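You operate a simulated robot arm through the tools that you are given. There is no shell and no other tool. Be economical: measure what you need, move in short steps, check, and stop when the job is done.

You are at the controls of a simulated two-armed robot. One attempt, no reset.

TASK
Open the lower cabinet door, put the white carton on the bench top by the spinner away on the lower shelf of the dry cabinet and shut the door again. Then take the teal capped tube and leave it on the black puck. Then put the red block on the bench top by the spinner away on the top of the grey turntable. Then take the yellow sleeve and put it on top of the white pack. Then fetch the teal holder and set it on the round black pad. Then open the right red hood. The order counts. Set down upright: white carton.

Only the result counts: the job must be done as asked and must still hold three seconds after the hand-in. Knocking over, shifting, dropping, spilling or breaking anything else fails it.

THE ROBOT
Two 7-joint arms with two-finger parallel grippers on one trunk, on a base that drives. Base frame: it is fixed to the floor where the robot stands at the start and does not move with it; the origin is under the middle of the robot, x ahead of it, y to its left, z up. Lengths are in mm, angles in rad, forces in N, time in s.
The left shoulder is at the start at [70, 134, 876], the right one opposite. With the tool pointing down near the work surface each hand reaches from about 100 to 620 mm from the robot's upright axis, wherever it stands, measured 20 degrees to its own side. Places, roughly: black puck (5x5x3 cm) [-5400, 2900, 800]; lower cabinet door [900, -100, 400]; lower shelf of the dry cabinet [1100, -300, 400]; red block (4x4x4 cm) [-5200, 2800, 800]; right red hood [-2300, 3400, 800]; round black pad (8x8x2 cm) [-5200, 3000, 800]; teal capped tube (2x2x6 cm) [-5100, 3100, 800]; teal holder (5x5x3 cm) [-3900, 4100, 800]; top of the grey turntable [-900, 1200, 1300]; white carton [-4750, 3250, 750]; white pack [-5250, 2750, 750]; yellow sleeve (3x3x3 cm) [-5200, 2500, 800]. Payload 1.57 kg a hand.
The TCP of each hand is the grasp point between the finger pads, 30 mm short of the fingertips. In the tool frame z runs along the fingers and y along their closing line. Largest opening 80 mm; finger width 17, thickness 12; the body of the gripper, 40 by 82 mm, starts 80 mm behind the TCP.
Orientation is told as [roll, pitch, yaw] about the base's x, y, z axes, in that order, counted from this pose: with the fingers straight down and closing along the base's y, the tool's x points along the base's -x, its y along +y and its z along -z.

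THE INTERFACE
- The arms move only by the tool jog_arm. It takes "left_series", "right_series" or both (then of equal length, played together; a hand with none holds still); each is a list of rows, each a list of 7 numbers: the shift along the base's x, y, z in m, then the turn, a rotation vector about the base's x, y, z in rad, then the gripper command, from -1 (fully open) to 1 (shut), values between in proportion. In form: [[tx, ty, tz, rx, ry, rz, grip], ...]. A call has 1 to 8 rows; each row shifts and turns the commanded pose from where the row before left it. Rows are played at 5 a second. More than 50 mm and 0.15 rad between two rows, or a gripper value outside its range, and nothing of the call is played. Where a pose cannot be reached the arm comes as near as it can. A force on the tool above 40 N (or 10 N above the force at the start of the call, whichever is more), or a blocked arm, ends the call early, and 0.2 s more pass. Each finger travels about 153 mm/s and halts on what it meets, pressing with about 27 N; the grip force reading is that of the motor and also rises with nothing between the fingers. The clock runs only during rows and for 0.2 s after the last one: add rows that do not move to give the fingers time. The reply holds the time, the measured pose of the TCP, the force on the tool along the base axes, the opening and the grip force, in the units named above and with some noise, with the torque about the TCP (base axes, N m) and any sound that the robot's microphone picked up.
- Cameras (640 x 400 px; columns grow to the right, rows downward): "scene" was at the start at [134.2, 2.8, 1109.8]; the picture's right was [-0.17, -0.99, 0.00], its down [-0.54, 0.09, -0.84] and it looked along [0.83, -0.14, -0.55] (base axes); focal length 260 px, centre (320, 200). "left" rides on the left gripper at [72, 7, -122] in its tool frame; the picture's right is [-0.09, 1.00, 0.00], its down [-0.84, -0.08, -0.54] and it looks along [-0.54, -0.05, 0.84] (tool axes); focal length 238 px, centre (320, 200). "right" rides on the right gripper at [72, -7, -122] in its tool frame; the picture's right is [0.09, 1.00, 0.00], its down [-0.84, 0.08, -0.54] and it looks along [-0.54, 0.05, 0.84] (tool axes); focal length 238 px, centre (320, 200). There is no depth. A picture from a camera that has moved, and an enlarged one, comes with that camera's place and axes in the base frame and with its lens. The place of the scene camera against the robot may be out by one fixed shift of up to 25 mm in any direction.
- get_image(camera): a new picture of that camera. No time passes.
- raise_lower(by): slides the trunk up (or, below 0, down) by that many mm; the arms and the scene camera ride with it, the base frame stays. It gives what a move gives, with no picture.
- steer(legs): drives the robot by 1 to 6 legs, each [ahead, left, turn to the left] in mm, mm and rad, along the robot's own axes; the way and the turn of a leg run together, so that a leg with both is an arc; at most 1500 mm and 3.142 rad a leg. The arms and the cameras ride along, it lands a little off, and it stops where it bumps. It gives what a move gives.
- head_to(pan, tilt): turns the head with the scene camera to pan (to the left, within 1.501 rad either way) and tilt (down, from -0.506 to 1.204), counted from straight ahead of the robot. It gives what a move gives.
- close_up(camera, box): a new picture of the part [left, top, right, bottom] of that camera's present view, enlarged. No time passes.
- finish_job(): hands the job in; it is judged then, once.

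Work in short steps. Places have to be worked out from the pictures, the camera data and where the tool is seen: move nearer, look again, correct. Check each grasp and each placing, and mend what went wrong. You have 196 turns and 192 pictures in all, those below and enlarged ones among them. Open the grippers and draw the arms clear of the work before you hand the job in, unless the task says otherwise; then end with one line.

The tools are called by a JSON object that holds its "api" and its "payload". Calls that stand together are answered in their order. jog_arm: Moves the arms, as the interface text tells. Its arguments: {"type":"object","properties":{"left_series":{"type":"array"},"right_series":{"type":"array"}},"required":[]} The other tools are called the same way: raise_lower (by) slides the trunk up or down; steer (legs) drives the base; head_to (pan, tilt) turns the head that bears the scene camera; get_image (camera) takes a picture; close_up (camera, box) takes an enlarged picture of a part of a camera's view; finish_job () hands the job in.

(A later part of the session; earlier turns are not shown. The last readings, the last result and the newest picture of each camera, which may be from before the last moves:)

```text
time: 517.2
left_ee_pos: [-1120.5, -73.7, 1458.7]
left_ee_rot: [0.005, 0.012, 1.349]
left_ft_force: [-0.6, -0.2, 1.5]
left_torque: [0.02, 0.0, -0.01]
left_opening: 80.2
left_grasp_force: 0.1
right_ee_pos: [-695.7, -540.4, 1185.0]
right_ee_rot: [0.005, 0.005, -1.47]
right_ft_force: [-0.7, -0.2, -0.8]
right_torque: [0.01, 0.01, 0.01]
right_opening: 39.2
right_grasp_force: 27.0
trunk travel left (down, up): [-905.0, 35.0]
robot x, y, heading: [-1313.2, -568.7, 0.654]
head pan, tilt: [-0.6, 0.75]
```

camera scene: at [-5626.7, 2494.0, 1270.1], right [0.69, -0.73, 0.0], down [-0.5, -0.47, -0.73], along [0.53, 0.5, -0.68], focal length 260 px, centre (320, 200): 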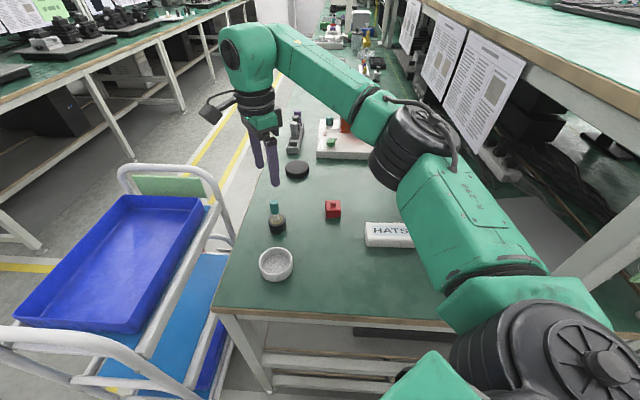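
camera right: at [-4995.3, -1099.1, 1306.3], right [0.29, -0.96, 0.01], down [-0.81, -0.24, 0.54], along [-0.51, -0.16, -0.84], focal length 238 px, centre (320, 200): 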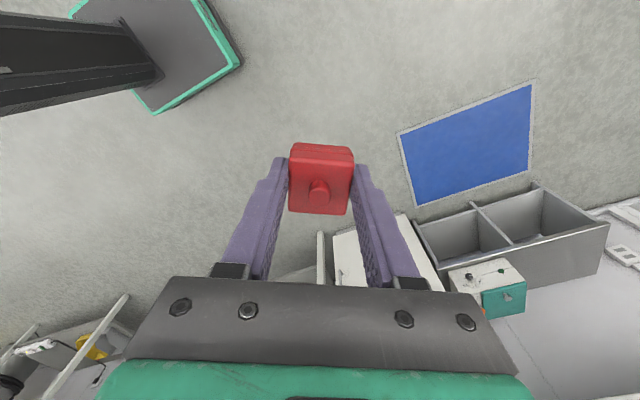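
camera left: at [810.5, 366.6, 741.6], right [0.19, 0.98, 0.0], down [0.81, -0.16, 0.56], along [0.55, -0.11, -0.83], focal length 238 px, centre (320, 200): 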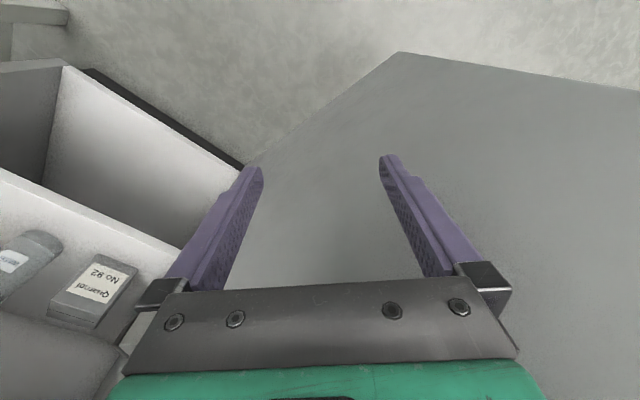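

Now to u≈-80 and turn to face the island shelf.

{"api": "steer", "payload": {"legs": [[0, 0, 0.07], [1280, 0, 0], [0, 0, 1.571]]}}

{"api": "raise_lower", "payload": {"by": 35}}

{"api": "head_to", "payload": {"pan": -0.3, "tilt": 0.4}}

{"api": "get_image", "payload": {"camera": "scene"}}

```text
time: 527.9
left_ee_pos: [-878.8, 428.7, 1458.9]
left_ee_rot: [0.005, 0.013, 3.012]
left_ft_force: [-0.1, 0.3, 0.5]
left_torque: [-0.03, -0.01, -0.03]
left_opening: 80.1
left_grasp_force: 0.0
right_ee_pos: [-455.5, 894.0, 1184.5]
right_ee_rot: [0.005, 0.004, 0.194]
right_ft_force: [0.0, 0.0, 0.3]
right_torque: [-0.03, -0.03, -0.02]
right_opening: 39.4
right_grasp_force: 27.4
trunk travel left (down, up): [-905.0, 35.0]
robot x, y, heading: [-369.2, 284.5, 2.317]
head pan, tilt: [-0.6, 0.75]
```

```text
time: 528.7
left_ee_pos: [-880.5, 426.6, 1492.9]
left_ee_rot: [0.004, 0.012, 3.013]
left_ft_force: [0.6, 0.8, -0.6]
left_torque: [-0.03, -0.03, -0.01]
left_opening: 79.9
left_grasp_force: 0.1
right_ee_pos: [-454.3, 894.4, 1218.8]
right_ee_rot: [0.004, 0.002, 0.192]
right_ft_force: [0.8, 0.7, -1.5]
right_torque: [0.03, -0.01, 0.01]
right_opening: 39.2
right_grasp_force: 27.1
trunk travel left (down, up): [-940.0, 0.0]
robot x, y, heading: [-373.7, 283.1, 2.317]
head pan, tilt: [-0.6, 0.75]
```

```text
time: 529.5
left_ee_pos: [-881.4, 429.9, 1492.0]
left_ee_rot: [0.004, 0.014, 3.013]
left_ft_force: [-0.8, 0.7, -0.4]
left_torque: [-0.01, 0.0, 0.0]
left_opening: 80.0
left_grasp_force: 0.0
right_ee_pos: [-455.4, 893.2, 1218.7]
right_ee_rot: [0.003, 0.005, 0.194]
right_ft_force: [-0.3, 0.1, -0.7]
right_torque: [0.0, -0.02, -0.03]
right_opening: 39.2
right_grasp_force: 27.2
trunk travel left (down, up): [-940.0, 0.0]
robot x, y, heading: [-371.2, 282.0, 2.319]
head pan, tilt: [-0.3, 0.4]
```

```text
85 pictures are left
camera scene: at [-447.8, 419.9, 1616.0], right [0.9, 0.43, 0.0], down [0.17, -0.35, -0.92], along [-0.4, 0.83, -0.39], focal length 260 px, centre (320, 200)
```

scene: 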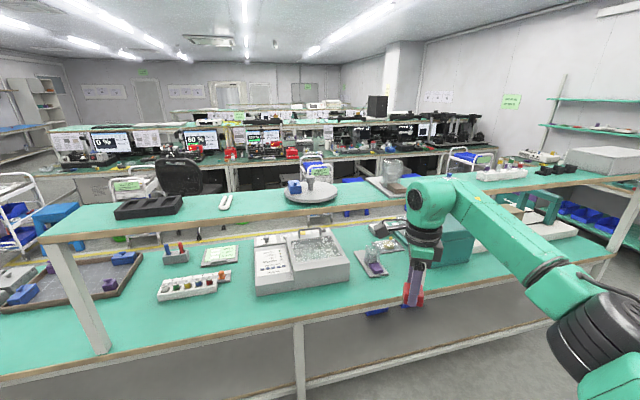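

The turntable is on the upper shelf, with a blue and a grey item on it. I raise the held block above shelf height while pulling the arm in a bit.

{"api": "jog_arm", "payload": {"right_series": [[-0.008, -0.024, 0.036, 0, 0, 0, 1], [-0.008, -0.024, 0.036, 0, 0, 0, 1], [-0.008, -0.024, 0.036, 0, 0, 0, 1], [-0.008, -0.024, 0.036, 0, 0, 0, 1], [-0.008, -0.024, 0.036, 0, 0, 0, 1], [-0.008, -0.024, 0.036, 0, 0, 0, 1], [0, 0, 0, 0, 0, 0, 1]]}}

{"api": "close_up", "payload": {"camera": "scene", "box": [260, 150, 360, 220]}}

```text
time: 531.1
left_ee_pos: [-879.9, 428.3, 1492.7]
left_ee_rot: [0.005, 0.011, 3.012]
left_ft_force: [0.6, -0.2, -0.2]
left_torque: [-0.01, 0.02, 0.0]
left_opening: 80.0
left_grasp_force: 0.0
right_ee_pos: [-503.4, 750.3, 1438.0]
right_ee_rot: [0.002, 0.006, 0.192]
right_ft_force: [-0.1, -1.1, -1.0]
right_torque: [0.01, -0.02, -0.02]
right_opening: 39.0
right_grasp_force: 27.4
trunk travel left (down, up): [-940.0, 0.0]
robot x, y, heading: [-369.3, 282.2, 2.315]
head pan, tilt: [-0.3, 0.4]
```

```text
5.71 times, centred on (310, 185) of scene
camera zoom: at [-447.1, 419.6, 1616.1], right [0.9, 0.43, 0.0], down [0.17, -0.35, -0.92], along [-0.4, 0.83, -0.39], focal length 1483 px, centre (377, 286)
```

zoom: 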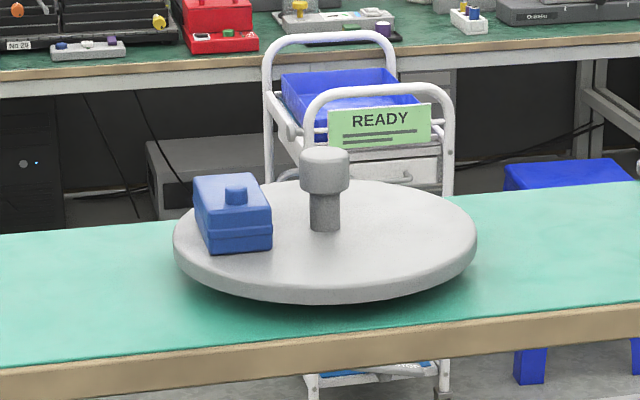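

Turntable has a central knob and blue box at left; right part is free. I drive ahead 330 mm and look with the right camera.

{"api": "steer", "payload": {"legs": [[330, 0, -0.02]]}}

{"api": "get_image", "payload": {"camera": "right"}}

{"api": "head_to", "payload": {"pan": -0.4, "tilt": 0.6}}

{"api": "get_image", "payload": {"camera": "scene"}}

```text
time: 533.3
left_ee_pos: [-1092.5, 679.2, 1495.5]
left_ee_rot: [0.003, 0.011, 2.987]
left_ft_force: [1.1, 0.1, 0.3]
left_torque: [0.05, 0.02, -0.03]
left_opening: 79.9
left_grasp_force: 0.0
right_ee_pos: [-706.8, 991.4, 1438.3]
right_ee_rot: [0.008, 0.005, 0.168]
right_ft_force: [0.2, -0.4, 0.9]
right_torque: [0.03, 0.02, -0.01]
right_opening: 39.2
right_grasp_force: 26.8
trunk travel left (down, up): [-940.0, 0.0]
robot x, y, heading: [-587.2, 524.0, 2.291]
head pan, tilt: [-0.3, 0.4]
```

```text
83 pictures are left
camera right: at [-775.9, 973.0, 1560.2], right [-0.26, 0.97, 0.01], down [0.82, 0.21, 0.54], along [0.52, 0.14, -0.84], focal length 238 px, centre (320, 200)
```

right: 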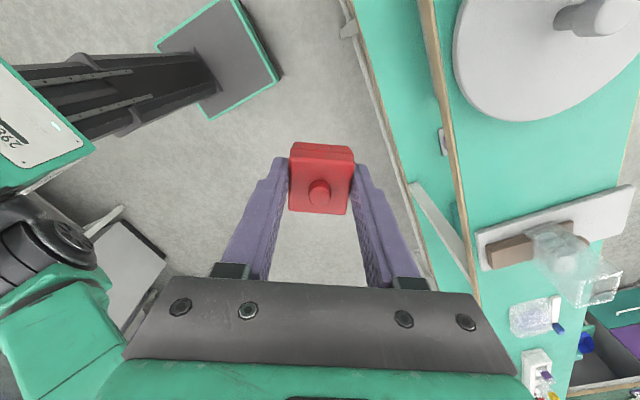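

```text
time: 534.0
left_ee_pos: [-1092.5, 682.0, 1492.8]
left_ee_rot: [0.005, 0.011, 2.987]
left_ft_force: [-0.1, 0.2, 0.6]
left_torque: [0.0, 0.03, 0.02]
left_opening: 80.0
left_grasp_force: 0.1
right_ee_pos: [-708.5, 994.2, 1438.1]
right_ee_rot: [0.005, 0.006, 0.167]
right_ft_force: [0.5, -0.7, -0.7]
right_torque: [0.03, 0.0, 0.0]
right_opening: 39.6
right_grasp_force: 26.9
trunk travel left (down, up): [-940.0, 0.0]
robot x, y, heading: [-587.8, 521.7, 2.292]
head pan, tilt: [-0.4, 0.6]
```

```text
82 pictures are left
camera scene: at [-651.3, 660.9, 1598.1], right [0.95, 0.32, 0.0], down [0.18, -0.54, -0.83], along [-0.26, 0.78, -0.56], focal length 260 px, centre (320, 200)
```

scene: 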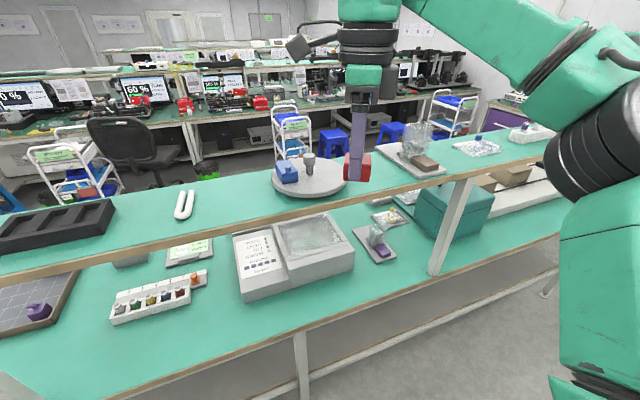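

By triangulation the turntable top is near z≈1255, centre ≈[-865,1225], radius ≈115. I'll place the block right of the knob near [-803,1253]; I move the base closer first.

{"api": "steer", "payload": {"legs": [[170, -60, 0]]}}

{"api": "jog_arm", "payload": {"right_series": [[0, 0.02, -0.03, 0, 0, 0, 1], [0, 0.02, -0.03, 0, 0, 0, 1], [0, 0, 0, 0, 0, 0, 1]]}}

{"api": "get_image", "payload": {"camera": "right"}}

{"api": "get_image", "payload": {"camera": "scene"}}

```text
time: 535.5
left_ee_pos: [-1160.5, 841.9, 1493.9]
left_ee_rot: [0.002, 0.01, 2.992]
left_ft_force: [-0.6, 0.1, -0.4]
left_torque: [0.03, 0.02, 0.0]
left_opening: 80.1
left_grasp_force: 0.1
right_ee_pos: [-775.9, 1154.9, 1440.2]
right_ee_rot: [0.01, 0.005, 0.174]
right_ft_force: [0.1, -0.2, -1.3]
right_torque: [0.02, 0.03, 0.01]
right_opening: 39.1
right_grasp_force: 27.1
trunk travel left (down, up): [-940.0, 0.0]
robot x, y, heading: [-653.2, 684.0, 2.295]
head pan, tilt: [-0.4, 0.6]
```

```text
time: 536.3
left_ee_pos: [-1161.7, 843.3, 1493.6]
left_ee_rot: [0.003, 0.014, 2.989]
left_ft_force: [0.1, -0.8, 0.5]
left_torque: [0.0, -0.02, 0.03]
left_opening: 80.2
left_grasp_force: 0.0
right_ee_pos: [-778.4, 1197.3, 1374.2]
right_ee_rot: [0.004, 0.005, 0.173]
right_ft_force: [-0.2, 0.0, -0.6]
right_torque: [-0.02, 0.02, 0.02]
right_opening: 39.0
right_grasp_force: 27.0
trunk travel left (down, up): [-940.0, 0.0]
robot x, y, heading: [-656.5, 684.9, 2.298]
head pan, tilt: [-0.4, 0.6]
```

```text
81 pictures are left
camera right: at [-847.4, 1177.6, 1495.8], right [-0.26, 0.97, 0.01], down [0.81, 0.22, 0.54], along [0.52, 0.15, -0.84], focal length 238 px, centre (320, 200)
```

right: 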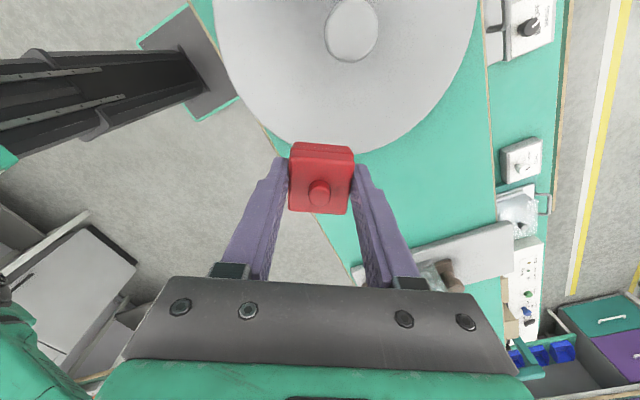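

```text
80 pictures are left
camera scene: at [-719.1, 824.9, 1598.0], right [0.95, 0.32, 0.0], down [0.18, -0.53, -0.83], along [-0.26, 0.78, -0.56], focal length 260 px, centre (320, 200)
```

scene: 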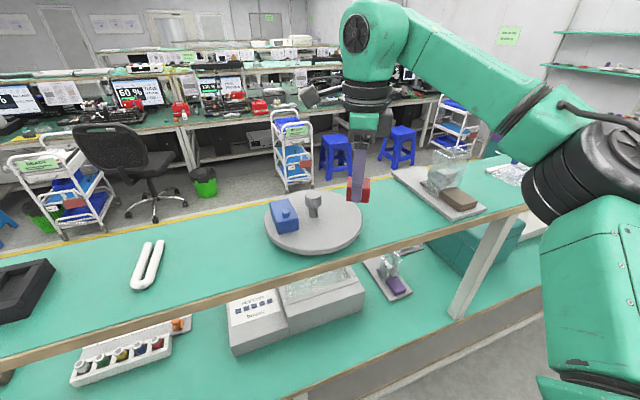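

Refined: turntable centre ≈[-859,1194], top z≈1287, radius ≈90. I shift to [-810,1203] and descend to just above.

{"api": "jog_arm", "payload": {"right_series": [[-0.032, 0.006, 0, 0, 0, 0, 1], [0, 0, -0.02, 0, 0, 0, 1], [0, 0, -0.012, 0, 0, 0, 1], [0, 0, 0, 0, 0, 0, 1]]}}

{"api": "get_image", "payload": {"camera": "right"}}

{"api": "close_up", "payload": {"camera": "scene", "box": [250, 160, 400, 260]}}

```text
time: 537.3
left_ee_pos: [-1162.9, 844.4, 1491.7]
left_ee_rot: [0.002, 0.012, 2.992]
left_ft_force: [0.5, 0.5, -1.1]
left_torque: [0.02, 0.0, 0.03]
left_opening: 80.1
left_grasp_force: 0.0
right_ee_pos: [-812.6, 1203.4, 1343.7]
right_ee_rot: [0.004, 0.004, 0.17]
right_ft_force: [-0.6, 0.9, -1.3]
right_torque: [0.03, -0.04, -0.01]
right_opening: 39.2
right_grasp_force: 26.8
trunk travel left (down, up): [-940.0, 0.0]
robot x, y, heading: [-654.4, 688.5, 2.293]
head pan, tilt: [-0.4, 0.6]
```

```text
79 pictures are left
camera right: at [-880.6, 1185.3, 1464.4], right [-0.26, 0.97, 0.0], down [0.81, 0.22, 0.54], along [0.52, 0.14, -0.84], focal length 238 px, centre (320, 200)
```

right: 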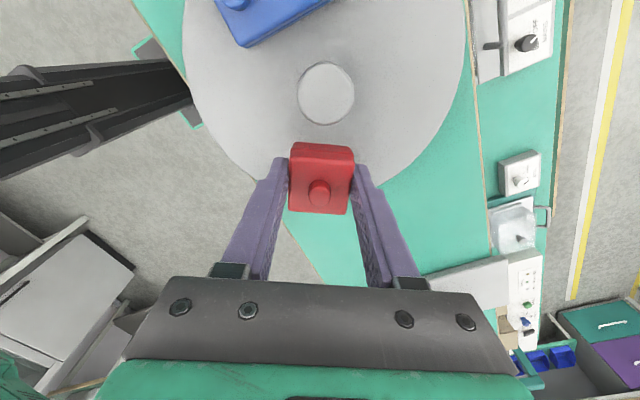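

```text
4.00 times, centred on (325, 210) of scene
camera zoom: at [-719.8, 826.2, 1597.9], right [0.95, 0.32, 0.0], down [0.18, -0.54, -0.82], along [-0.26, 0.78, -0.57], focal length 1038 px, centre (300, 160)
```

zoom: 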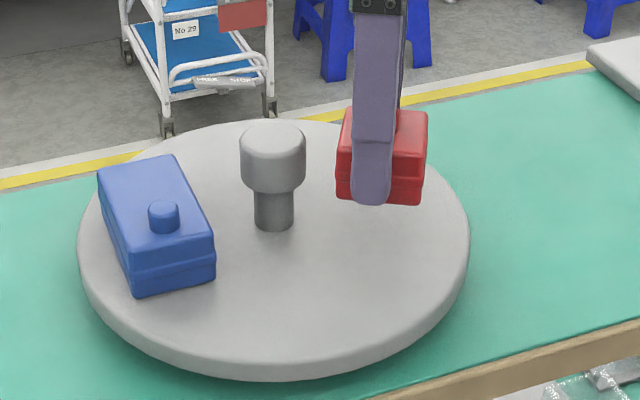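

Position is good: 51 mm from the knob axis, well inside the 95 mm radius. I lower gently.

{"api": "jog_arm", "payload": {"right_series": [[0, 0, -0.006, 0, 0, 0, 1], [0, 0, -0.004, 0, 0, 0, 1], [0, 0, -0.003, 0, 0, 0, 1], [0, 0, -0.002, 0, 0, 0, 1], [0, 0, 0, 0, 0, 0, 1]]}}

{"api": "close_up", "payload": {"camera": "scene", "box": [250, 160, 400, 260]}}

```text
time: 538.5
left_ee_pos: [-1161.8, 845.2, 1494.5]
left_ee_rot: [0.004, 0.013, 2.993]
left_ft_force: [0.5, -0.2, 1.0]
left_torque: [0.01, -0.03, 0.01]
left_opening: 79.8
left_grasp_force: 0.1
right_ee_pos: [-810.7, 1204.5, 1331.1]
right_ee_rot: [0.003, 0.005, 0.172]
right_ft_force: [-0.5, -0.4, -0.2]
right_torque: [0.03, 0.01, 0.02]
right_opening: 39.1
right_grasp_force: 26.9
trunk travel left (down, up): [-940.0, 0.0]
robot x, y, heading: [-649.7, 687.7, 2.292]
head pan, tilt: [-0.4, 0.6]
```

```text
4.00 times, centred on (325, 210) of scene
camera zoom: at [-719.1, 826.3, 1597.9], right [0.95, 0.32, 0.0], down [0.18, -0.54, -0.82], along [-0.26, 0.78, -0.57], focal length 1038 px, centre (300, 160)
```

zoom: 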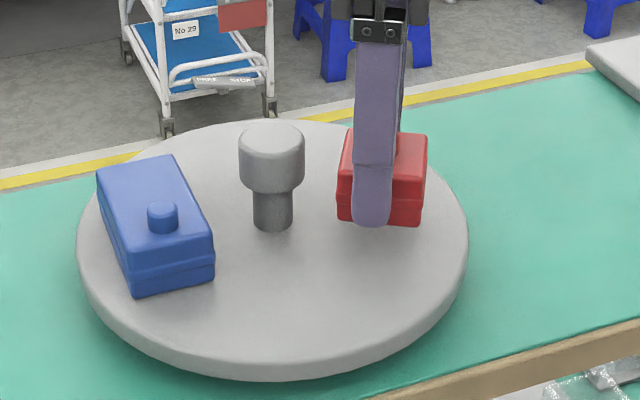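

No contact yet; continuing down in 3 mm steps.

{"api": "jog_arm", "payload": {"right_series": [[0, 0, -0.003, 0, 0, 0, 1], [0, 0, -0.003, 0, 0, 0, 1], [0, 0, -0.003, 0, 0, 0, 1], [0, 0, -0.002, 0, 0, 0, 1], [0, 0, 0, 0, 0, 0, 1]]}}

{"api": "close_up", "payload": {"camera": "scene", "box": [250, 160, 400, 260]}}

```text
time: 539.7
left_ee_pos: [-1161.8, 845.1, 1493.4]
left_ee_rot: [0.003, 0.012, 2.991]
left_ft_force: [0.5, 0.3, 0.2]
left_torque: [0.0, -0.03, -0.04]
left_opening: 79.7
left_grasp_force: 0.0
right_ee_pos: [-811.6, 1205.5, 1318.1]
right_ee_rot: [0.005, 0.003, 0.172]
right_ft_force: [0.0, -0.1, 0.2]
right_torque: [-0.04, 0.03, -0.02]
right_opening: 39.4
right_grasp_force: 26.9
trunk travel left (down, up): [-940.0, 0.0]
robot x, y, heading: [-655.0, 687.3, 2.292]
head pan, tilt: [-0.4, 0.6]
```

```text
4.00 times, centred on (325, 210) of scene
camera zoom: at [-719.4, 826.3, 1597.9], right [0.95, 0.32, 0.0], down [0.18, -0.54, -0.82], along [-0.26, 0.78, -0.57], focal length 1038 px, centre (300, 160)
```

zoom: 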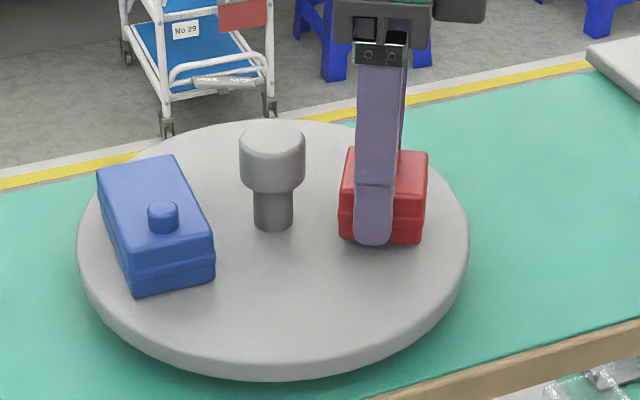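

Still free; continue lowering.

{"api": "jog_arm", "payload": {"right_series": [[0, 0, -0.003, 0, 0, 0, 1], [0, 0, -0.003, 0, 0, 0, 1], [0, 0, -0.003, 0, 0, 0, 1], [0, 0, -0.003, 0, 0, 0, 1], [0, 0, 0, 0, 0, 0, 1]]}}

{"api": "get_image", "payload": {"camera": "right"}}

```text
time: 540.9
left_ee_pos: [-1161.6, 841.6, 1494.6]
left_ee_rot: [0.002, 0.01, 2.992]
left_ft_force: [0.3, 0.0, -0.3]
left_torque: [-0.01, 0.01, 0.0]
left_opening: 80.0
left_grasp_force: 0.0
right_ee_pos: [-811.3, 1200.5, 1309.8]
right_ee_rot: [0.007, 0.005, 0.171]
right_ft_force: [-1.0, 0.8, 21.5]
right_torque: [-0.18, 0.07, -0.01]
right_opening: 39.3
right_grasp_force: 26.6
trunk travel left (down, up): [-940.0, 0.0]
robot x, y, heading: [-655.0, 687.6, 2.294]
head pan, tilt: [-0.4, 0.6]
```

```text
75 pictures are left
camera right: at [-878.6, 1181.1, 1431.8], right [-0.26, 0.97, 0.01], down [0.81, 0.22, 0.54], along [0.52, 0.15, -0.84], focal length 238 px, centre (320, 200)
```

right: 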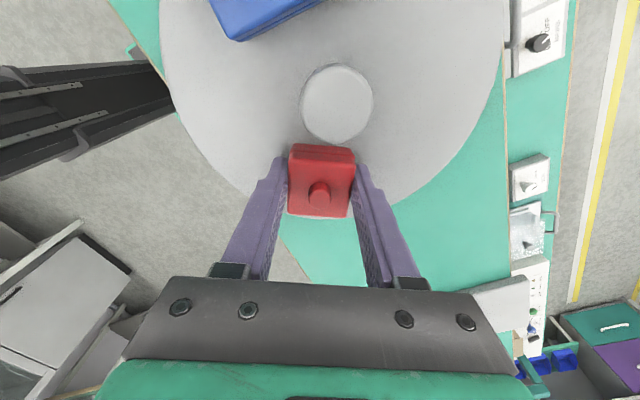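

Contact (21 N) at TCP 1310; the block is on the disc. I ease, release with a modest opening and rise.

{"api": "jog_arm", "payload": {"right_series": [[0, 0, 0.002, 0, 0, 0, 1], [0, 0, 0, 0, 0, 0, 0.0], [0, 0, 0, 0, 0, 0, -0.4], [0, 0, 0, 0, 0, 0, -0.4], [0, 0, 0.03, 0, 0, 0, -0.4], [0, 0, 0.04, 0, 0, 0, -0.4], [0, 0, 0.04, 0, 0, 0, -0.4]]}}

{"api": "get_image", "payload": {"camera": "scene"}}

```text
time: 542.5
left_ee_pos: [-1160.9, 841.4, 1493.7]
left_ee_rot: [0.001, 0.012, 2.992]
left_ft_force: [-0.4, -0.8, -0.2]
left_torque: [-0.01, -0.02, -0.02]
left_opening: 80.1
left_grasp_force: 0.0
right_ee_pos: [-812.8, 1203.0, 1422.9]
right_ee_rot: [0.007, 0.005, 0.173]
right_ft_force: [0.5, -0.1, 0.5]
right_torque: [0.02, 0.02, -0.01]
right_opening: 56.0
right_grasp_force: 0.0
trunk travel left (down, up): [-940.0, 0.0]
robot x, y, heading: [-654.9, 688.6, 2.291]
head pan, tilt: [-0.4, 0.6]
```

```text
74 pictures are left
camera scene: at [-719.6, 823.1, 1598.1], right [0.95, 0.32, 0.0], down [0.18, -0.53, -0.83], along [-0.26, 0.78, -0.56], focal length 260 px, centre (320, 200)
```

scene: 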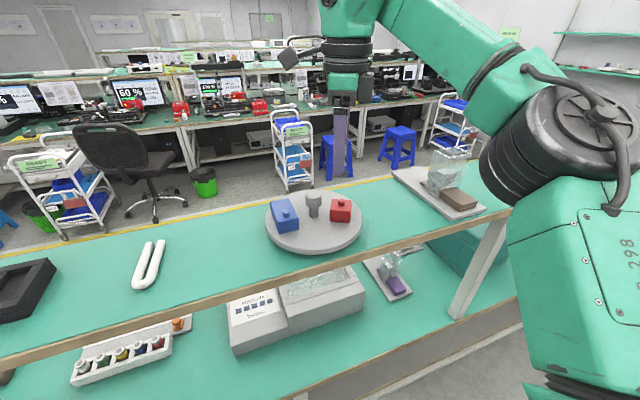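

The red block rests on the turntable. Now back to the far bench for the yellow sleeve.

{"api": "steer", "payload": {"legs": [[-500, 0, 0], [0, 0, 1.575], [1500, 0, 0], [1500, 0, 0]]}}

```text
time: 563.1
left_ee_pos: [-2714.5, -2151.4, 1494.1]
left_ee_rot: [0.003, 0.011, -1.751]
left_ft_force: [0.4, -0.6, 0.2]
left_torque: [-0.03, -0.01, 0.0]
left_opening: 79.8
left_grasp_force: 0.1
right_ee_pos: [-3064.2, -1791.7, 1419.6]
right_ee_rot: [0.006, 0.005, 1.714]
right_ft_force: [0.7, -0.5, 0.2]
right_torque: [0.01, 0.0, -0.02]
right_opening: 55.7
right_grasp_force: 0.1
trunk travel left (down, up): [-940.0, 0.0]
robot x, y, heading: [-2546.1, -1650.8, -2.443]
head pan, tilt: [-0.4, 0.6]
```

Continue around the corridor.

{"api": "steer", "payload": {"legs": [[1150, 0, 0], [0, 0, -1.545], [1500, 0, 0], [1500, 0, 0], [1500, 0, 0]]}}

```text
time: 594.2
left_ee_pos: [-7116.8, 1025.5, 1492.8]
left_ee_rot: [0.005, 0.01, 3.063]
left_ft_force: [0.5, 0.3, 0.2]
left_torque: [-0.01, 0.0, -0.02]
left_opening: 80.1
left_grasp_force: 0.1
right_ee_pos: [-6793.1, 1411.1, 1420.6]
right_ee_rot: [0.004, 0.005, 0.244]
right_ft_force: [0.8, 0.9, -0.4]
right_torque: [0.03, -0.04, 0.01]
right_opening: 56.2
right_grasp_force: 0.1
trunk travel left (down, up): [-940.0, 0.0]
robot x, y, heading: [-6598.0, 905.7, 2.366]
head pan, tilt: [-0.4, 0.6]
```

Into position facing the bench's left end.

{"api": "steer", "payload": {"legs": [[455, 0, 0], [0, 0, -1.642], [900, 0, 0], [670, 0, 0]]}}

{"api": "raise_lower", "payload": {"by": -320}}

{"api": "head_to", "payload": {"pan": -0.1, "tilt": 0.75}}

{"api": "get_image", "payload": {"camera": "scene"}}

{"api": "get_image", "payload": {"camera": "right"}}

```text
time: 608.5
left_ee_pos: [-5513.4, 2665.7, 1494.8]
left_ee_rot: [0.003, 0.01, 1.363]
left_ft_force: [0.7, 0.5, 0.4]
left_torque: [0.0, -0.04, -0.01]
left_opening: 79.9
left_grasp_force: 0.1
right_ee_pos: [-5173.3, 2296.7, 1420.4]
right_ee_rot: [0.005, 0.005, -1.456]
right_ft_force: [-0.1, 0.3, 0.5]
right_torque: [0.03, -0.01, 0.03]
right_opening: 56.0
right_grasp_force: 0.1
trunk travel left (down, up): [-940.0, 0.0]
robot x, y, heading: [-5696.6, 2168.7, 0.672]
head pan, tilt: [-0.4, 0.6]
```

```text
time: 610.8
left_ee_pos: [-5513.4, 2665.5, 1245.0]
left_ee_rot: [0.004, 0.011, 1.363]
left_ft_force: [-0.1, 1.2, -0.3]
left_torque: [-0.04, -0.01, 0.02]
left_opening: 79.9
left_grasp_force: 0.0
right_ee_pos: [-5173.7, 2296.8, 1179.3]
right_ee_rot: [0.018, 0.022, -1.459]
right_ft_force: [0.6, -3.3, 9.4]
right_torque: [-0.18, -0.33, 0.01]
right_opening: 57.0
right_grasp_force: 0.7
trunk travel left (down, up): [-692.0, 248.0]
robot x, y, heading: [-5700.3, 2167.4, 0.67]
head pan, tilt: [-0.4, 0.6]
stopped: the force on the tool passed its limit at 67 N (the readings are from after the stop); the commanded pose is now the measured one
```

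```text
time: 611.6
left_ee_pos: [-5512.4, 2665.4, 1246.1]
left_ee_rot: [0.005, 0.01, 1.364]
left_ft_force: [-0.5, -0.2, 0.2]
left_torque: [-0.01, 0.04, 0.01]
left_opening: 79.9
left_grasp_force: 0.1
right_ee_pos: [-5173.3, 2295.9, 1179.0]
right_ee_rot: [0.018, 0.02, -1.456]
right_ft_force: [0.4, -1.6, 7.8]
right_torque: [-0.11, -0.25, -0.07]
right_opening: 56.2
right_grasp_force: 0.0
trunk travel left (down, up): [-692.0, 248.0]
robot x, y, heading: [-5700.9, 2168.4, 0.669]
head pan, tilt: [-0.099, 0.75]
```

```text
73 pictures are left
camera scene: at [-5594.1, 2260.9, 1337.2], right [0.54, -0.84, 0.0], down [-0.57, -0.37, -0.73], along [0.62, 0.39, -0.68], focal length 260 px, centre (320, 200)
```

scene: 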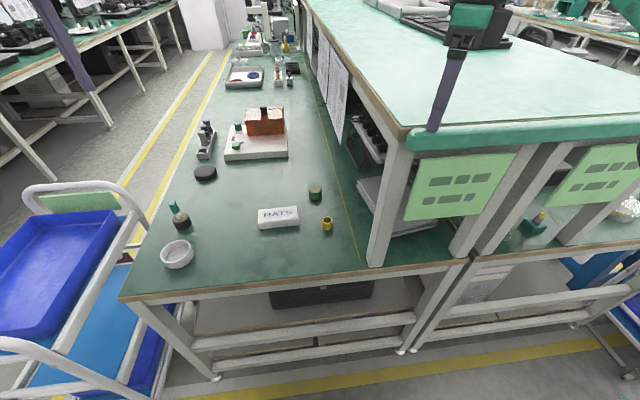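

```text
72 pictures are left
camera right: at [-5189.7, 2364.3, 1302.3], right [0.98, 0.2, 0.02], down [0.16, -0.83, 0.53], along [0.12, -0.51, -0.85], focal length 238 px, centre (320, 200)
```

right: 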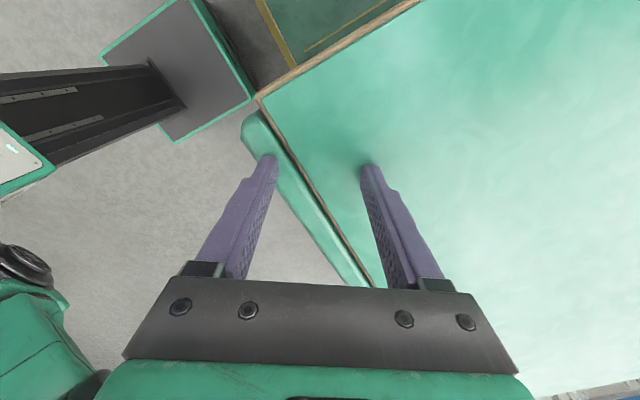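

My fingertips touched the empty top of the spine shelf (I stood lower in n than intended). I raise immediately, then shift left 150 mm and square up.

{"api": "raise_lower", "payload": {"by": 120}}

{"api": "steer", "payload": {"legs": [[0, 0, 0.054], [0, 160, 0]]}}

{"api": "get_image", "payload": {"camera": "right"}}

```text
time: 613.1
left_ee_pos: [-5511.1, 2667.3, 1365.6]
left_ee_rot: [0.005, 0.012, 1.363]
left_ft_force: [-0.2, 0.1, 1.0]
left_torque: [-0.02, 0.0, 0.03]
left_opening: 80.0
left_grasp_force: 0.3
right_ee_pos: [-5171.6, 2298.0, 1298.0]
right_ee_rot: [0.016, 0.019, -1.455]
right_ft_force: [-0.5, 0.1, -0.7]
right_torque: [-0.01, -0.01, -0.04]
right_opening: 55.7
right_grasp_force: 0.1
trunk travel left (down, up): [-812.0, 128.0]
robot x, y, heading: [-5697.7, 2169.6, 0.671]
head pan, tilt: [-0.099, 0.75]
```

```text
time: 614.9
left_ee_pos: [-5643.5, 2794.8, 1366.2]
left_ee_rot: [0.007, 0.011, 1.416]
left_ft_force: [-0.2, 1.1, 1.0]
left_torque: [0.0, 0.01, 0.01]
left_opening: 80.1
left_grasp_force: 0.1
right_ee_pos: [-5284.5, 2445.0, 1297.1]
right_ee_rot: [0.014, 0.022, -1.404]
right_ft_force: [0.6, 0.5, 0.1]
right_torque: [0.0, 0.0, 0.0]
right_opening: 56.1
right_grasp_force: 0.0
trunk travel left (down, up): [-812.0, 128.0]
robot x, y, heading: [-5804.3, 2291.2, 0.718]
head pan, tilt: [-0.099, 0.75]
```

```text
71 pictures are left
camera right: at [-5305.0, 2512.5, 1420.9], right [0.97, 0.26, 0.02], down [0.21, -0.83, 0.52], along [0.15, -0.5, -0.85], focal length 238 px, centre (320, 200)
```

right: 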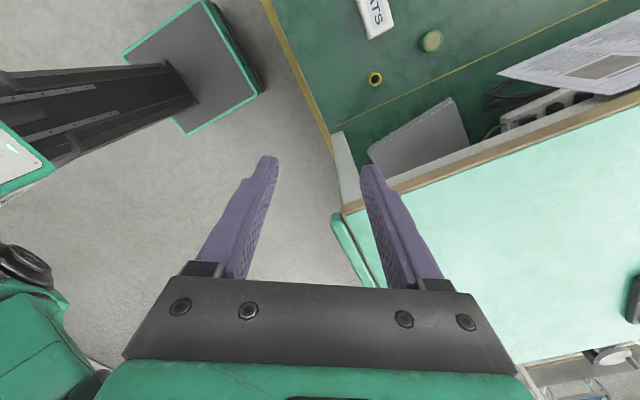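

Sleeve located at ≈[-5153,2502]. I drive forward 110, lower the trunk 200 (clear of the shelf), and look.

{"api": "steer", "payload": {"legs": [[110, 0, 0]]}}

{"api": "raise_lower", "payload": {"by": -200}}

{"api": "jog_arm", "payload": {"right_series": [[0.024, -0.005, 0, 0, 0, 0, -1], [0.024, -0.005, 0, 0, 0, 0, -1], [0, 0, -0.04, 0, 0, 0, -1], [0, 0, -0.04, 0, 0, 0, -1], [0, 0, 0, 0, 0, 0, -1]]}}

{"api": "get_image", "payload": {"camera": "right"}}

{"api": "get_image", "payload": {"camera": "scene"}}

```text
time: 616.1
left_ee_pos: [-5564.3, 2868.9, 1366.7]
left_ee_rot: [0.002, 0.008, 1.416]
left_ft_force: [-0.4, 0.1, -0.1]
left_torque: [0.03, -0.02, 0.04]
left_opening: 80.1
left_grasp_force: 0.1
right_ee_pos: [-5207.1, 2518.9, 1300.3]
right_ee_rot: [0.019, 0.024, -1.407]
right_ft_force: [-0.2, -0.4, -0.1]
right_torque: [0.0, 0.01, -0.01]
right_opening: 55.8
right_grasp_force: 0.1
trunk travel left (down, up): [-812.0, 128.0]
robot x, y, heading: [-5718.4, 2365.9, 0.719]
head pan, tilt: [-0.099, 0.75]
```

```text
time: 618.3
left_ee_pos: [-5561.3, 2871.9, 1164.3]
left_ee_rot: [0.004, 0.011, 1.416]
left_ft_force: [-0.4, -1.2, -0.1]
left_torque: [-0.01, 0.0, -0.01]
left_opening: 80.1
left_grasp_force: 0.0
right_ee_pos: [-5203.9, 2520.8, 1098.2]
right_ee_rot: [0.016, 0.02, -1.405]
right_ft_force: [-0.3, 0.8, -0.4]
right_torque: [-0.04, 0.0, 0.01]
right_opening: 56.0
right_grasp_force: 0.0
trunk travel left (down, up): [-612.0, 328.0]
robot x, y, heading: [-5722.5, 2366.4, 0.718]
head pan, tilt: [-0.099, 0.75]
```

```text
time: 619.5
left_ee_pos: [-5575.8, 2873.6, 1167.4]
left_ee_rot: [-0.009, 0.011, 1.415]
left_ft_force: [0.1, -0.4, 0.9]
left_torque: [0.01, 0.02, 0.03]
left_opening: 80.2
left_grasp_force: 0.0
right_ee_pos: [-5169.2, 2514.0, 1031.1]
right_ee_rot: [0.034, 0.019, -1.402]
right_ft_force: [0.2, 0.3, 0.3]
right_torque: [0.01, 0.01, 0.0]
right_opening: 79.9
right_grasp_force: 0.1
trunk travel left (down, up): [-612.0, 328.0]
robot x, y, heading: [-5722.0, 2366.5, 0.725]
head pan, tilt: [-0.099, 0.75]
```

```text
70 pictures are left
camera right: at [-5191.4, 2580.3, 1152.6], right [0.97, 0.26, 0.03], down [0.2, -0.83, 0.53], along [0.16, -0.5, -0.85], focal length 238 px, centre (320, 200)
```

right: 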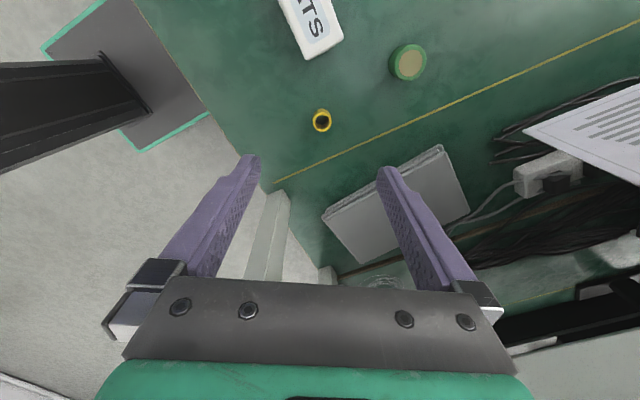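

```text
69 pictures are left
camera scene: at [-5637.4, 2465.6, 1258.7], right [0.58, -0.81, 0.01], down [-0.54, -0.4, -0.74], along [0.6, 0.42, -0.67], focal length 260 px, centre (320, 200)
```

scene: 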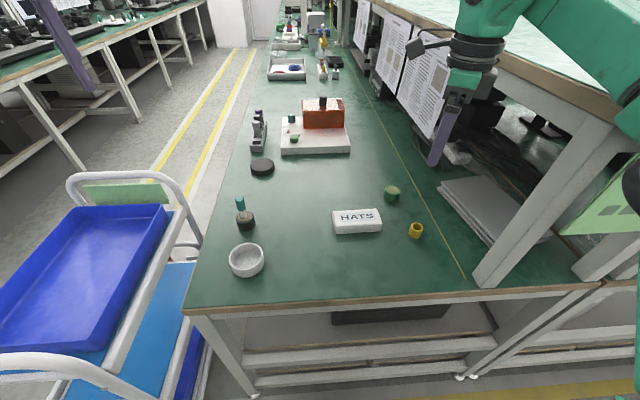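

The right forearm seems to press the shelf corner (small tilt appeared). I raise the trunk to free it, pull the right arm back, and will use the left arm for the sleeve instead.

{"api": "raise_lower", "payload": {"by": 300}}

{"api": "jog_arm", "payload": {"right_series": [[-0.0325, -0.0287, 0.01, 0, 0, 0, -1], [-0.0325, -0.0287, 0.01, 0, 0, 0, -1], [-0.0325, -0.0287, 0.01, 0, 0, 0, -1], [-0.0325, -0.0287, 0, 0, 0, 0, -1], [-0.0325, -0.0287, 0, 0, 0, 0, -1], [-0.0325, -0.0287, 0, 0, 0, 0, -1], [-0.0325, -0.0287, 0, 0, 0, 0, -1], [0, 0, 0, 0, 0, 0, -1]]}}

{"api": "get_image", "payload": {"camera": "scene"}}

```text
time: 622.5
left_ee_pos: [-5561.0, 2871.5, 1464.3]
left_ee_rot: [0.003, 0.011, 1.416]
left_ft_force: [-0.6, 0.0, 0.4]
left_torque: [0.0, 0.0, -0.03]
left_opening: 79.9
left_grasp_force: 0.2
right_ee_pos: [-5155.2, 2512.9, 1320.1]
right_ee_rot: [0.016, 0.02, -1.404]
right_ft_force: [0.2, -0.8, -1.2]
right_torque: [-0.01, 0.03, -0.03]
right_opening: 80.2
right_grasp_force: 0.0
trunk travel left (down, up): [-912.0, 28.0]
robot x, y, heading: [-5722.0, 2366.3, 0.72]
head pan, tilt: [-0.099, 0.75]
```

```text
time: 624.3
left_ee_pos: [-5561.9, 2871.6, 1465.2]
left_ee_rot: [0.005, 0.009, 1.417]
left_ft_force: [1.5, 0.1, -0.3]
left_torque: [0.04, -0.01, 0.03]
left_opening: 80.0
left_grasp_force: 0.1
right_ee_pos: [-5392.8, 2352.6, 1336.9]
right_ee_rot: [0.016, 0.021, -1.403]
right_ft_force: [0.0, -0.6, -0.3]
right_torque: [0.02, 0.01, 0.01]
right_opening: 80.1
right_grasp_force: 0.1
right hand out of reach, approached as far as the arm can: row 6, 7
trunk travel left (down, up): [-912.0, 28.0]
robot x, y, heading: [-5722.8, 2364.9, 0.718]
head pan, tilt: [-0.099, 0.75]
```

```text
68 pictures are left
camera scene: at [-5621.3, 2463.4, 1557.0], right [0.58, -0.81, 0.0], down [-0.55, -0.4, -0.73], along [0.6, 0.43, -0.68], focal length 260 px, centre (320, 200)
```

scene: 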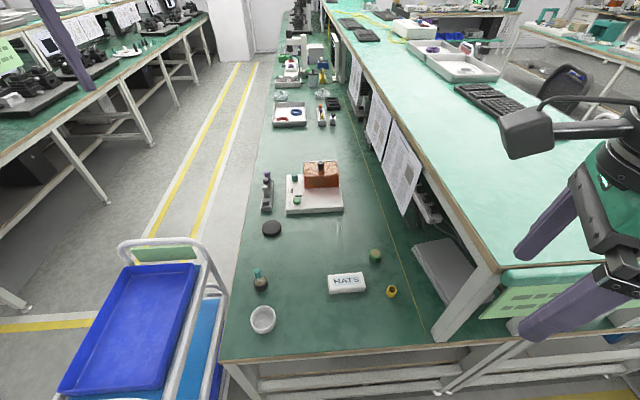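

All intact. I sidestep right so the left arm faces the sleeve, lower, and bring the left hand over.

{"api": "steer", "payload": {"legs": [[0, -316, 0.006]]}}

{"api": "raise_lower", "payload": {"by": -320}}

{"api": "jog_arm", "payload": {"left_series": [[0.035, -0.025, 0, 0, 0, 0, -1], [0.035, -0.025, 0, 0, 0, 0, -1], [0.035, -0.025, 0, 0, 0, 0, -1], [0.035, -0.025, 0, 0, 0, 0, -1], [0.028, -0.02, 0, 0, 0, 0, -1], [0, 0, 0, 0, 0, 0, -1]]}}

{"api": "get_image", "payload": {"camera": "left"}}

{"api": "get_image", "payload": {"camera": "scene"}}

```text
time: 626.4
left_ee_pos: [-5365.4, 2646.9, 1464.5]
left_ee_rot: [0.002, 0.012, 1.427]
left_ft_force: [0.1, 0.3, -0.3]
left_torque: [-0.02, -0.02, 0.0]
left_opening: 79.9
left_grasp_force: 0.0
right_ee_pos: [-5188.7, 2128.3, 1337.7]
right_ee_rot: [0.016, 0.02, -1.392]
right_ft_force: [-0.5, -0.3, -0.2]
right_torque: [-0.05, 0.01, 0.0]
right_opening: 79.8
right_grasp_force: 0.1
trunk travel left (down, up): [-912.0, 28.0]
robot x, y, heading: [-5523.7, 2136.1, 0.731]
head pan, tilt: [-0.099, 0.75]
```

```text
time: 629.5
left_ee_pos: [-5363.7, 2643.6, 1145.9]
left_ee_rot: [0.005, 0.012, 1.427]
left_ft_force: [-0.1, 0.0, -0.6]
left_torque: [0.04, 0.01, -0.01]
left_opening: 79.9
left_grasp_force: 0.1
right_ee_pos: [-5188.1, 2126.5, 1017.5]
right_ee_rot: [0.015, 0.021, -1.392]
right_ft_force: [-0.2, -0.3, -0.8]
right_torque: [0.0, 0.03, 0.02]
right_opening: 80.0
right_grasp_force: 0.0
trunk travel left (down, up): [-592.0, 348.0]
robot x, y, heading: [-5520.0, 2137.4, 0.729]
head pan, tilt: [-0.099, 0.75]
```

```text
time: 631.0
left_ee_pos: [-5251.6, 2566.6, 1118.5]
left_ee_rot: [-0.025, 0.026, 1.45]
left_ft_force: [-0.9, 0.1, -0.1]
left_torque: [0.01, 0.01, -0.01]
left_opening: 80.0
left_grasp_force: 0.0
left hand out of reach, approached as far as the arm can: row 1, 2, 3, 4, 5
right_ee_pos: [-5189.3, 2127.1, 1017.4]
right_ee_rot: [0.015, 0.022, -1.392]
right_ft_force: [-0.4, 0.1, 0.4]
right_torque: [0.01, -0.01, 0.02]
right_opening: 79.8
right_grasp_force: 0.1
trunk travel left (down, up): [-592.0, 348.0]
robot x, y, heading: [-5517.1, 2134.9, 0.736]
head pan, tilt: [-0.099, 0.75]
```

```text
67 pictures are left
camera left: at [-5269.4, 2498.9, 1242.6], right [-0.98, 0.21, -0.03], down [0.17, 0.84, 0.52], along [0.13, 0.5, -0.85], focal length 238 px, centre (320, 200)
```

left: 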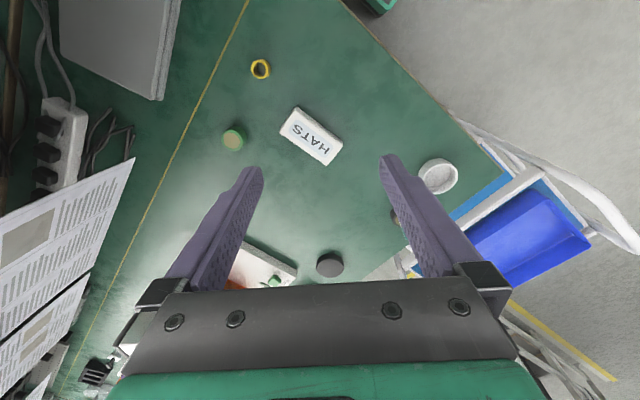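

```text
66 pictures are left
camera scene: at [-5418.6, 2234.9, 1237.0], right [0.59, -0.81, 0.0], down [-0.55, -0.4, -0.73], along [0.59, 0.43, -0.68], focal length 260 px, centre (320, 200)
```

scene: 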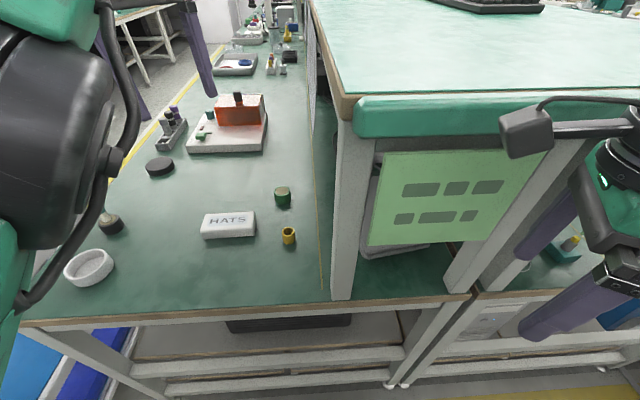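

The left hand approaches the desired area though limited at this height. I lower the hand 240 mm, where reach should be better.

{"api": "jog_arm", "payload": {"left_series": [[0, 0, -0.04, 0, 0, 0, -1], [0, 0, -0.04, 0, 0, 0, -1], [0, 0, -0.04, 0, 0, 0, -1], [0, 0, -0.04, 0, 0, 0, -1], [0, 0, -0.04, 0, 0, 0, -1], [0, 0, 0, 0, 0, 0, -1]]}}

{"api": "get_image", "payload": {"camera": "left"}}

```text
time: 632.4
left_ee_pos: [-5264.3, 2612.3, 1055.0]
left_ee_rot: [-0.015, 0.03, 1.447]
left_ft_force: [0.2, -1.1, -0.4]
left_torque: [0.03, 0.0, -0.02]
left_opening: 80.0
left_grasp_force: 0.2
left hand out of reach, approached as far as the arm can: row 1, 2, 3, 4, 5
right_ee_pos: [-5188.4, 2126.2, 1017.7]
right_ee_rot: [0.017, 0.021, -1.392]
right_ft_force: [-0.1, 0.1, -0.1]
right_torque: [0.01, 0.02, 0.01]
right_opening: 79.8
right_grasp_force: 0.0
trunk travel left (down, up): [-592.0, 348.0]
robot x, y, heading: [-5516.5, 2134.0, 0.732]
head pan, tilt: [-0.099, 0.75]
```

```text
65 pictures are left
camera left: at [-5282.1, 2544.7, 1178.8], right [-0.98, 0.21, -0.02], down [0.17, 0.84, 0.52], along [0.13, 0.5, -0.86], focal length 238 px, centre (320, 200)
```

left: 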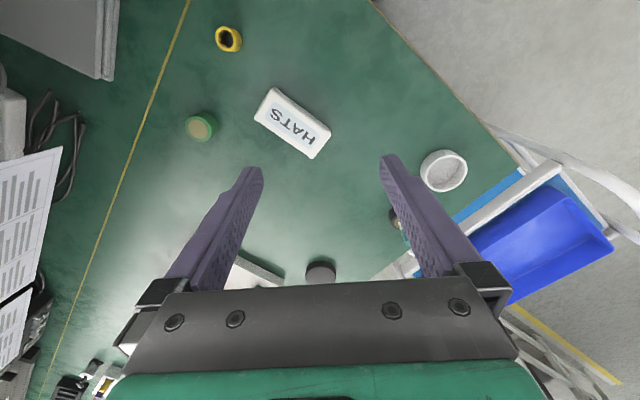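

The left arm is bent the "wrong" way, so its wrist can't come nearer than ≈500 mm to the shoulder; it works near full reach. I command a pose at f≈590, l≈134, z≈900 to check.

{"api": "jog_arm", "payload": {"left_series": [[0.01, 0.035, -0.015, 0, 0, 0, -1], [0.01, 0.035, -0.015, 0, 0, 0, -1], [0.009, 0.034, -0.016, 0, 0, 0, -1], [0, 0, 0, 0, 0, 0, -1]]}}

{"api": "get_image", "payload": {"camera": "left"}}

```text
time: 633.4
left_ee_pos: [-5240.7, 2664.2, 1024.5]
left_ee_rot: [0.004, 0.01, 1.427]
left_ft_force: [0.5, 0.7, 0.1]
left_torque: [-0.04, -0.02, -0.01]
left_opening: 80.1
left_grasp_force: 0.1
left hand out of reach, approached as far as the arm can: row 2, 3
right_ee_pos: [-5187.2, 2126.8, 1017.0]
right_ee_rot: [0.016, 0.022, -1.393]
right_ft_force: [0.8, -0.2, -0.6]
right_torque: [-0.01, -0.01, 0.01]
right_opening: 79.9
right_grasp_force: 0.1
trunk travel left (down, up): [-592.0, 348.0]
robot x, y, heading: [-5518.7, 2137.6, 0.727]
head pan, tilt: [-0.099, 0.75]
```

```text
64 pictures are left
camera left: at [-5256.4, 2594.7, 1147.9], right [-0.97, 0.23, 0.0], down [0.2, 0.82, 0.53], along [0.12, 0.52, -0.85], focal length 238 px, centre (320, 200)
```

left: 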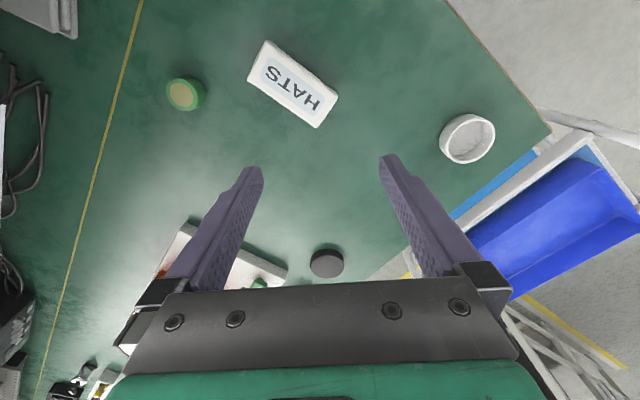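

So commands restart from the reached pose, and this arm works in a band 500–535 mm from the shoulder. I shift the base so the sleeve falls in that band and bring the left hand above it.

{"api": "steer", "payload": {"legs": [[-74, -123, 0]]}}

{"api": "jog_arm", "payload": {"left_series": [[0.015, -0.006, -0.03, 0, 0, 0, -1], [0.015, -0.006, -0.03, 0, 0, 0, -1], [0.015, -0.006, -0.03, 0, 0, 0, -1], [0.015, -0.007, 0, 0, 0, 0, -1], [0, 0, 0, 0, 0, 0, -1]]}}

{"api": "get_image", "payload": {"camera": "left"}}

```text
time: 634.7
left_ee_pos: [-5214.7, 2523.8, 1024.8]
left_ee_rot: [0.004, 0.012, 1.43]
left_ft_force: [0.6, 0.3, -0.2]
left_torque: [-0.01, -0.01, 0.01]
left_opening: 79.6
left_grasp_force: 0.0
right_ee_pos: [-5159.5, 1987.3, 1018.2]
right_ee_rot: [0.015, 0.019, -1.392]
right_ft_force: [0.1, -0.6, -0.1]
right_torque: [0.01, -0.01, -0.01]
right_opening: 79.7
right_grasp_force: 0.1
trunk travel left (down, up): [-592.0, 348.0]
robot x, y, heading: [-5491.6, 1992.4, 0.731]
head pan, tilt: [-0.099, 0.75]
```

```text
time: 635.9
left_ee_pos: [-5154.2, 2504.8, 932.6]
left_ee_rot: [-0.001, 0.017, 1.434]
left_ft_force: [0.5, -0.1, 0.1]
left_torque: [0.0, -0.04, 0.01]
left_opening: 79.7
left_grasp_force: 0.1
right_ee_pos: [-5160.4, 1991.6, 1018.3]
right_ee_rot: [0.018, 0.014, -1.389]
right_ft_force: [-0.5, -0.2, -0.1]
right_torque: [-0.02, 0.03, -0.04]
right_opening: 80.0
right_grasp_force: 0.1
trunk travel left (down, up): [-592.0, 348.0]
robot x, y, heading: [-5488.0, 1992.4, 0.734]
head pan, tilt: [-0.099, 0.75]
```

```text
63 pictures are left
camera left: at [-5170.5, 2434.9, 1055.4], right [-0.97, 0.23, 0.0], down [0.19, 0.83, 0.53], along [0.12, 0.51, -0.85], focal length 238 px, centre (320, 200)
```

left: 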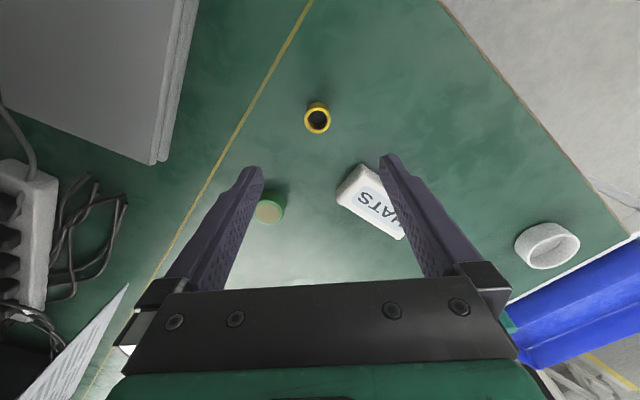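

Sleeve at ≈[-5153.5,2490.5]. I shift -14 mm in y and descend to z≈800.

{"api": "jog_arm", "payload": {"left_series": [[0, -0.014, -0.02, 0, 0, 0, -1], [0, 0, -0.035, 0, 0, 0, -1], [0, 0, -0.035, 0, 0, 0, -1], [0, 0, -0.03, 0, 0, 0, -1], [0, 0, 0, 0, 0, 0, -1]]}}

{"api": "get_image", "payload": {"camera": "left"}}

```text
time: 637.1
left_ee_pos: [-5163.9, 2493.1, 815.2]
left_ee_rot: [-0.009, 0.014, 1.434]
left_ft_force: [0.1, -0.8, 0.0]
left_torque: [0.03, -0.04, -0.02]
left_opening: 80.1
left_grasp_force: 0.1
left hand out of reach, approached as far as the arm can: row 1
right_ee_pos: [-5170.0, 1993.4, 1020.8]
right_ee_rot: [0.025, 0.01, -1.39]
right_ft_force: [0.4, 0.2, 0.1]
right_torque: [-0.02, -0.01, 0.0]
right_opening: 80.0
right_grasp_force: 0.0
trunk travel left (down, up): [-592.0, 348.0]
robot x, y, heading: [-5488.1, 1995.3, 0.735]
head pan, tilt: [-0.099, 0.75]
```

```text
62 pictures are left
camera left: at [-5180.5, 2424.4, 937.7], right [-0.97, 0.23, -0.01], down [0.19, 0.83, 0.53], along [0.13, 0.51, -0.85], focal length 238 px, centre (320, 200)
```

left: 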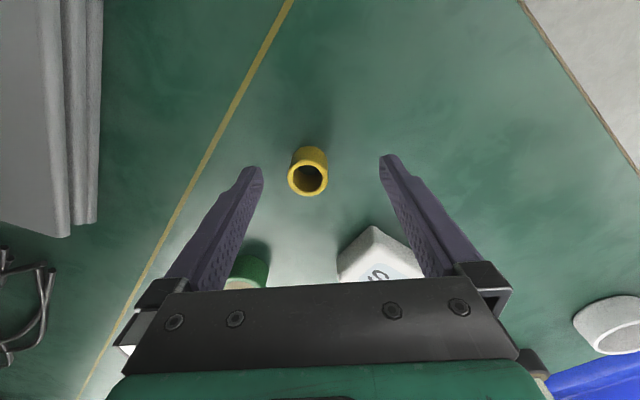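

Both hands show a slight drift, hinting some arm contact. I check the scene view.

{"api": "head_to", "payload": {"pan": 0.1, "tilt": 0.6}}

{"api": "get_image", "payload": {"camera": "scene"}}

```text
time: 637.8
left_ee_pos: [-5163.2, 2492.2, 813.0]
left_ee_rot: [-0.009, 0.016, 1.433]
left_ft_force: [-1.0, -0.1, 1.5]
left_torque: [0.02, -0.01, -0.02]
left_opening: 80.1
left_grasp_force: 0.0
right_ee_pos: [-5170.4, 1994.3, 1020.7]
right_ee_rot: [0.025, 0.01, -1.389]
right_ft_force: [-0.3, 0.3, 0.7]
right_torque: [0.02, 0.01, 0.0]
right_opening: 80.2
right_grasp_force: 0.1
trunk travel left (down, up): [-592.0, 348.0]
robot x, y, heading: [-5488.4, 1991.8, 0.734]
head pan, tilt: [0.099, 0.6]
```

```text
61 pictures are left
camera scene: at [-5409.5, 2118.9, 1250.1], right [0.74, -0.67, 0.01], down [-0.37, -0.42, -0.83], along [0.56, 0.61, -0.56], focal length 260 px, centre (320, 200)
```

scene: 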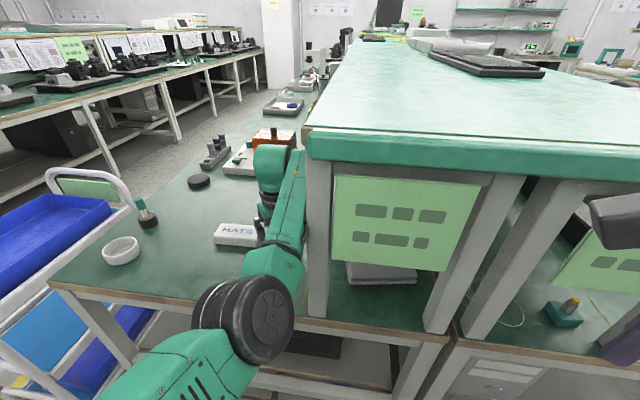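

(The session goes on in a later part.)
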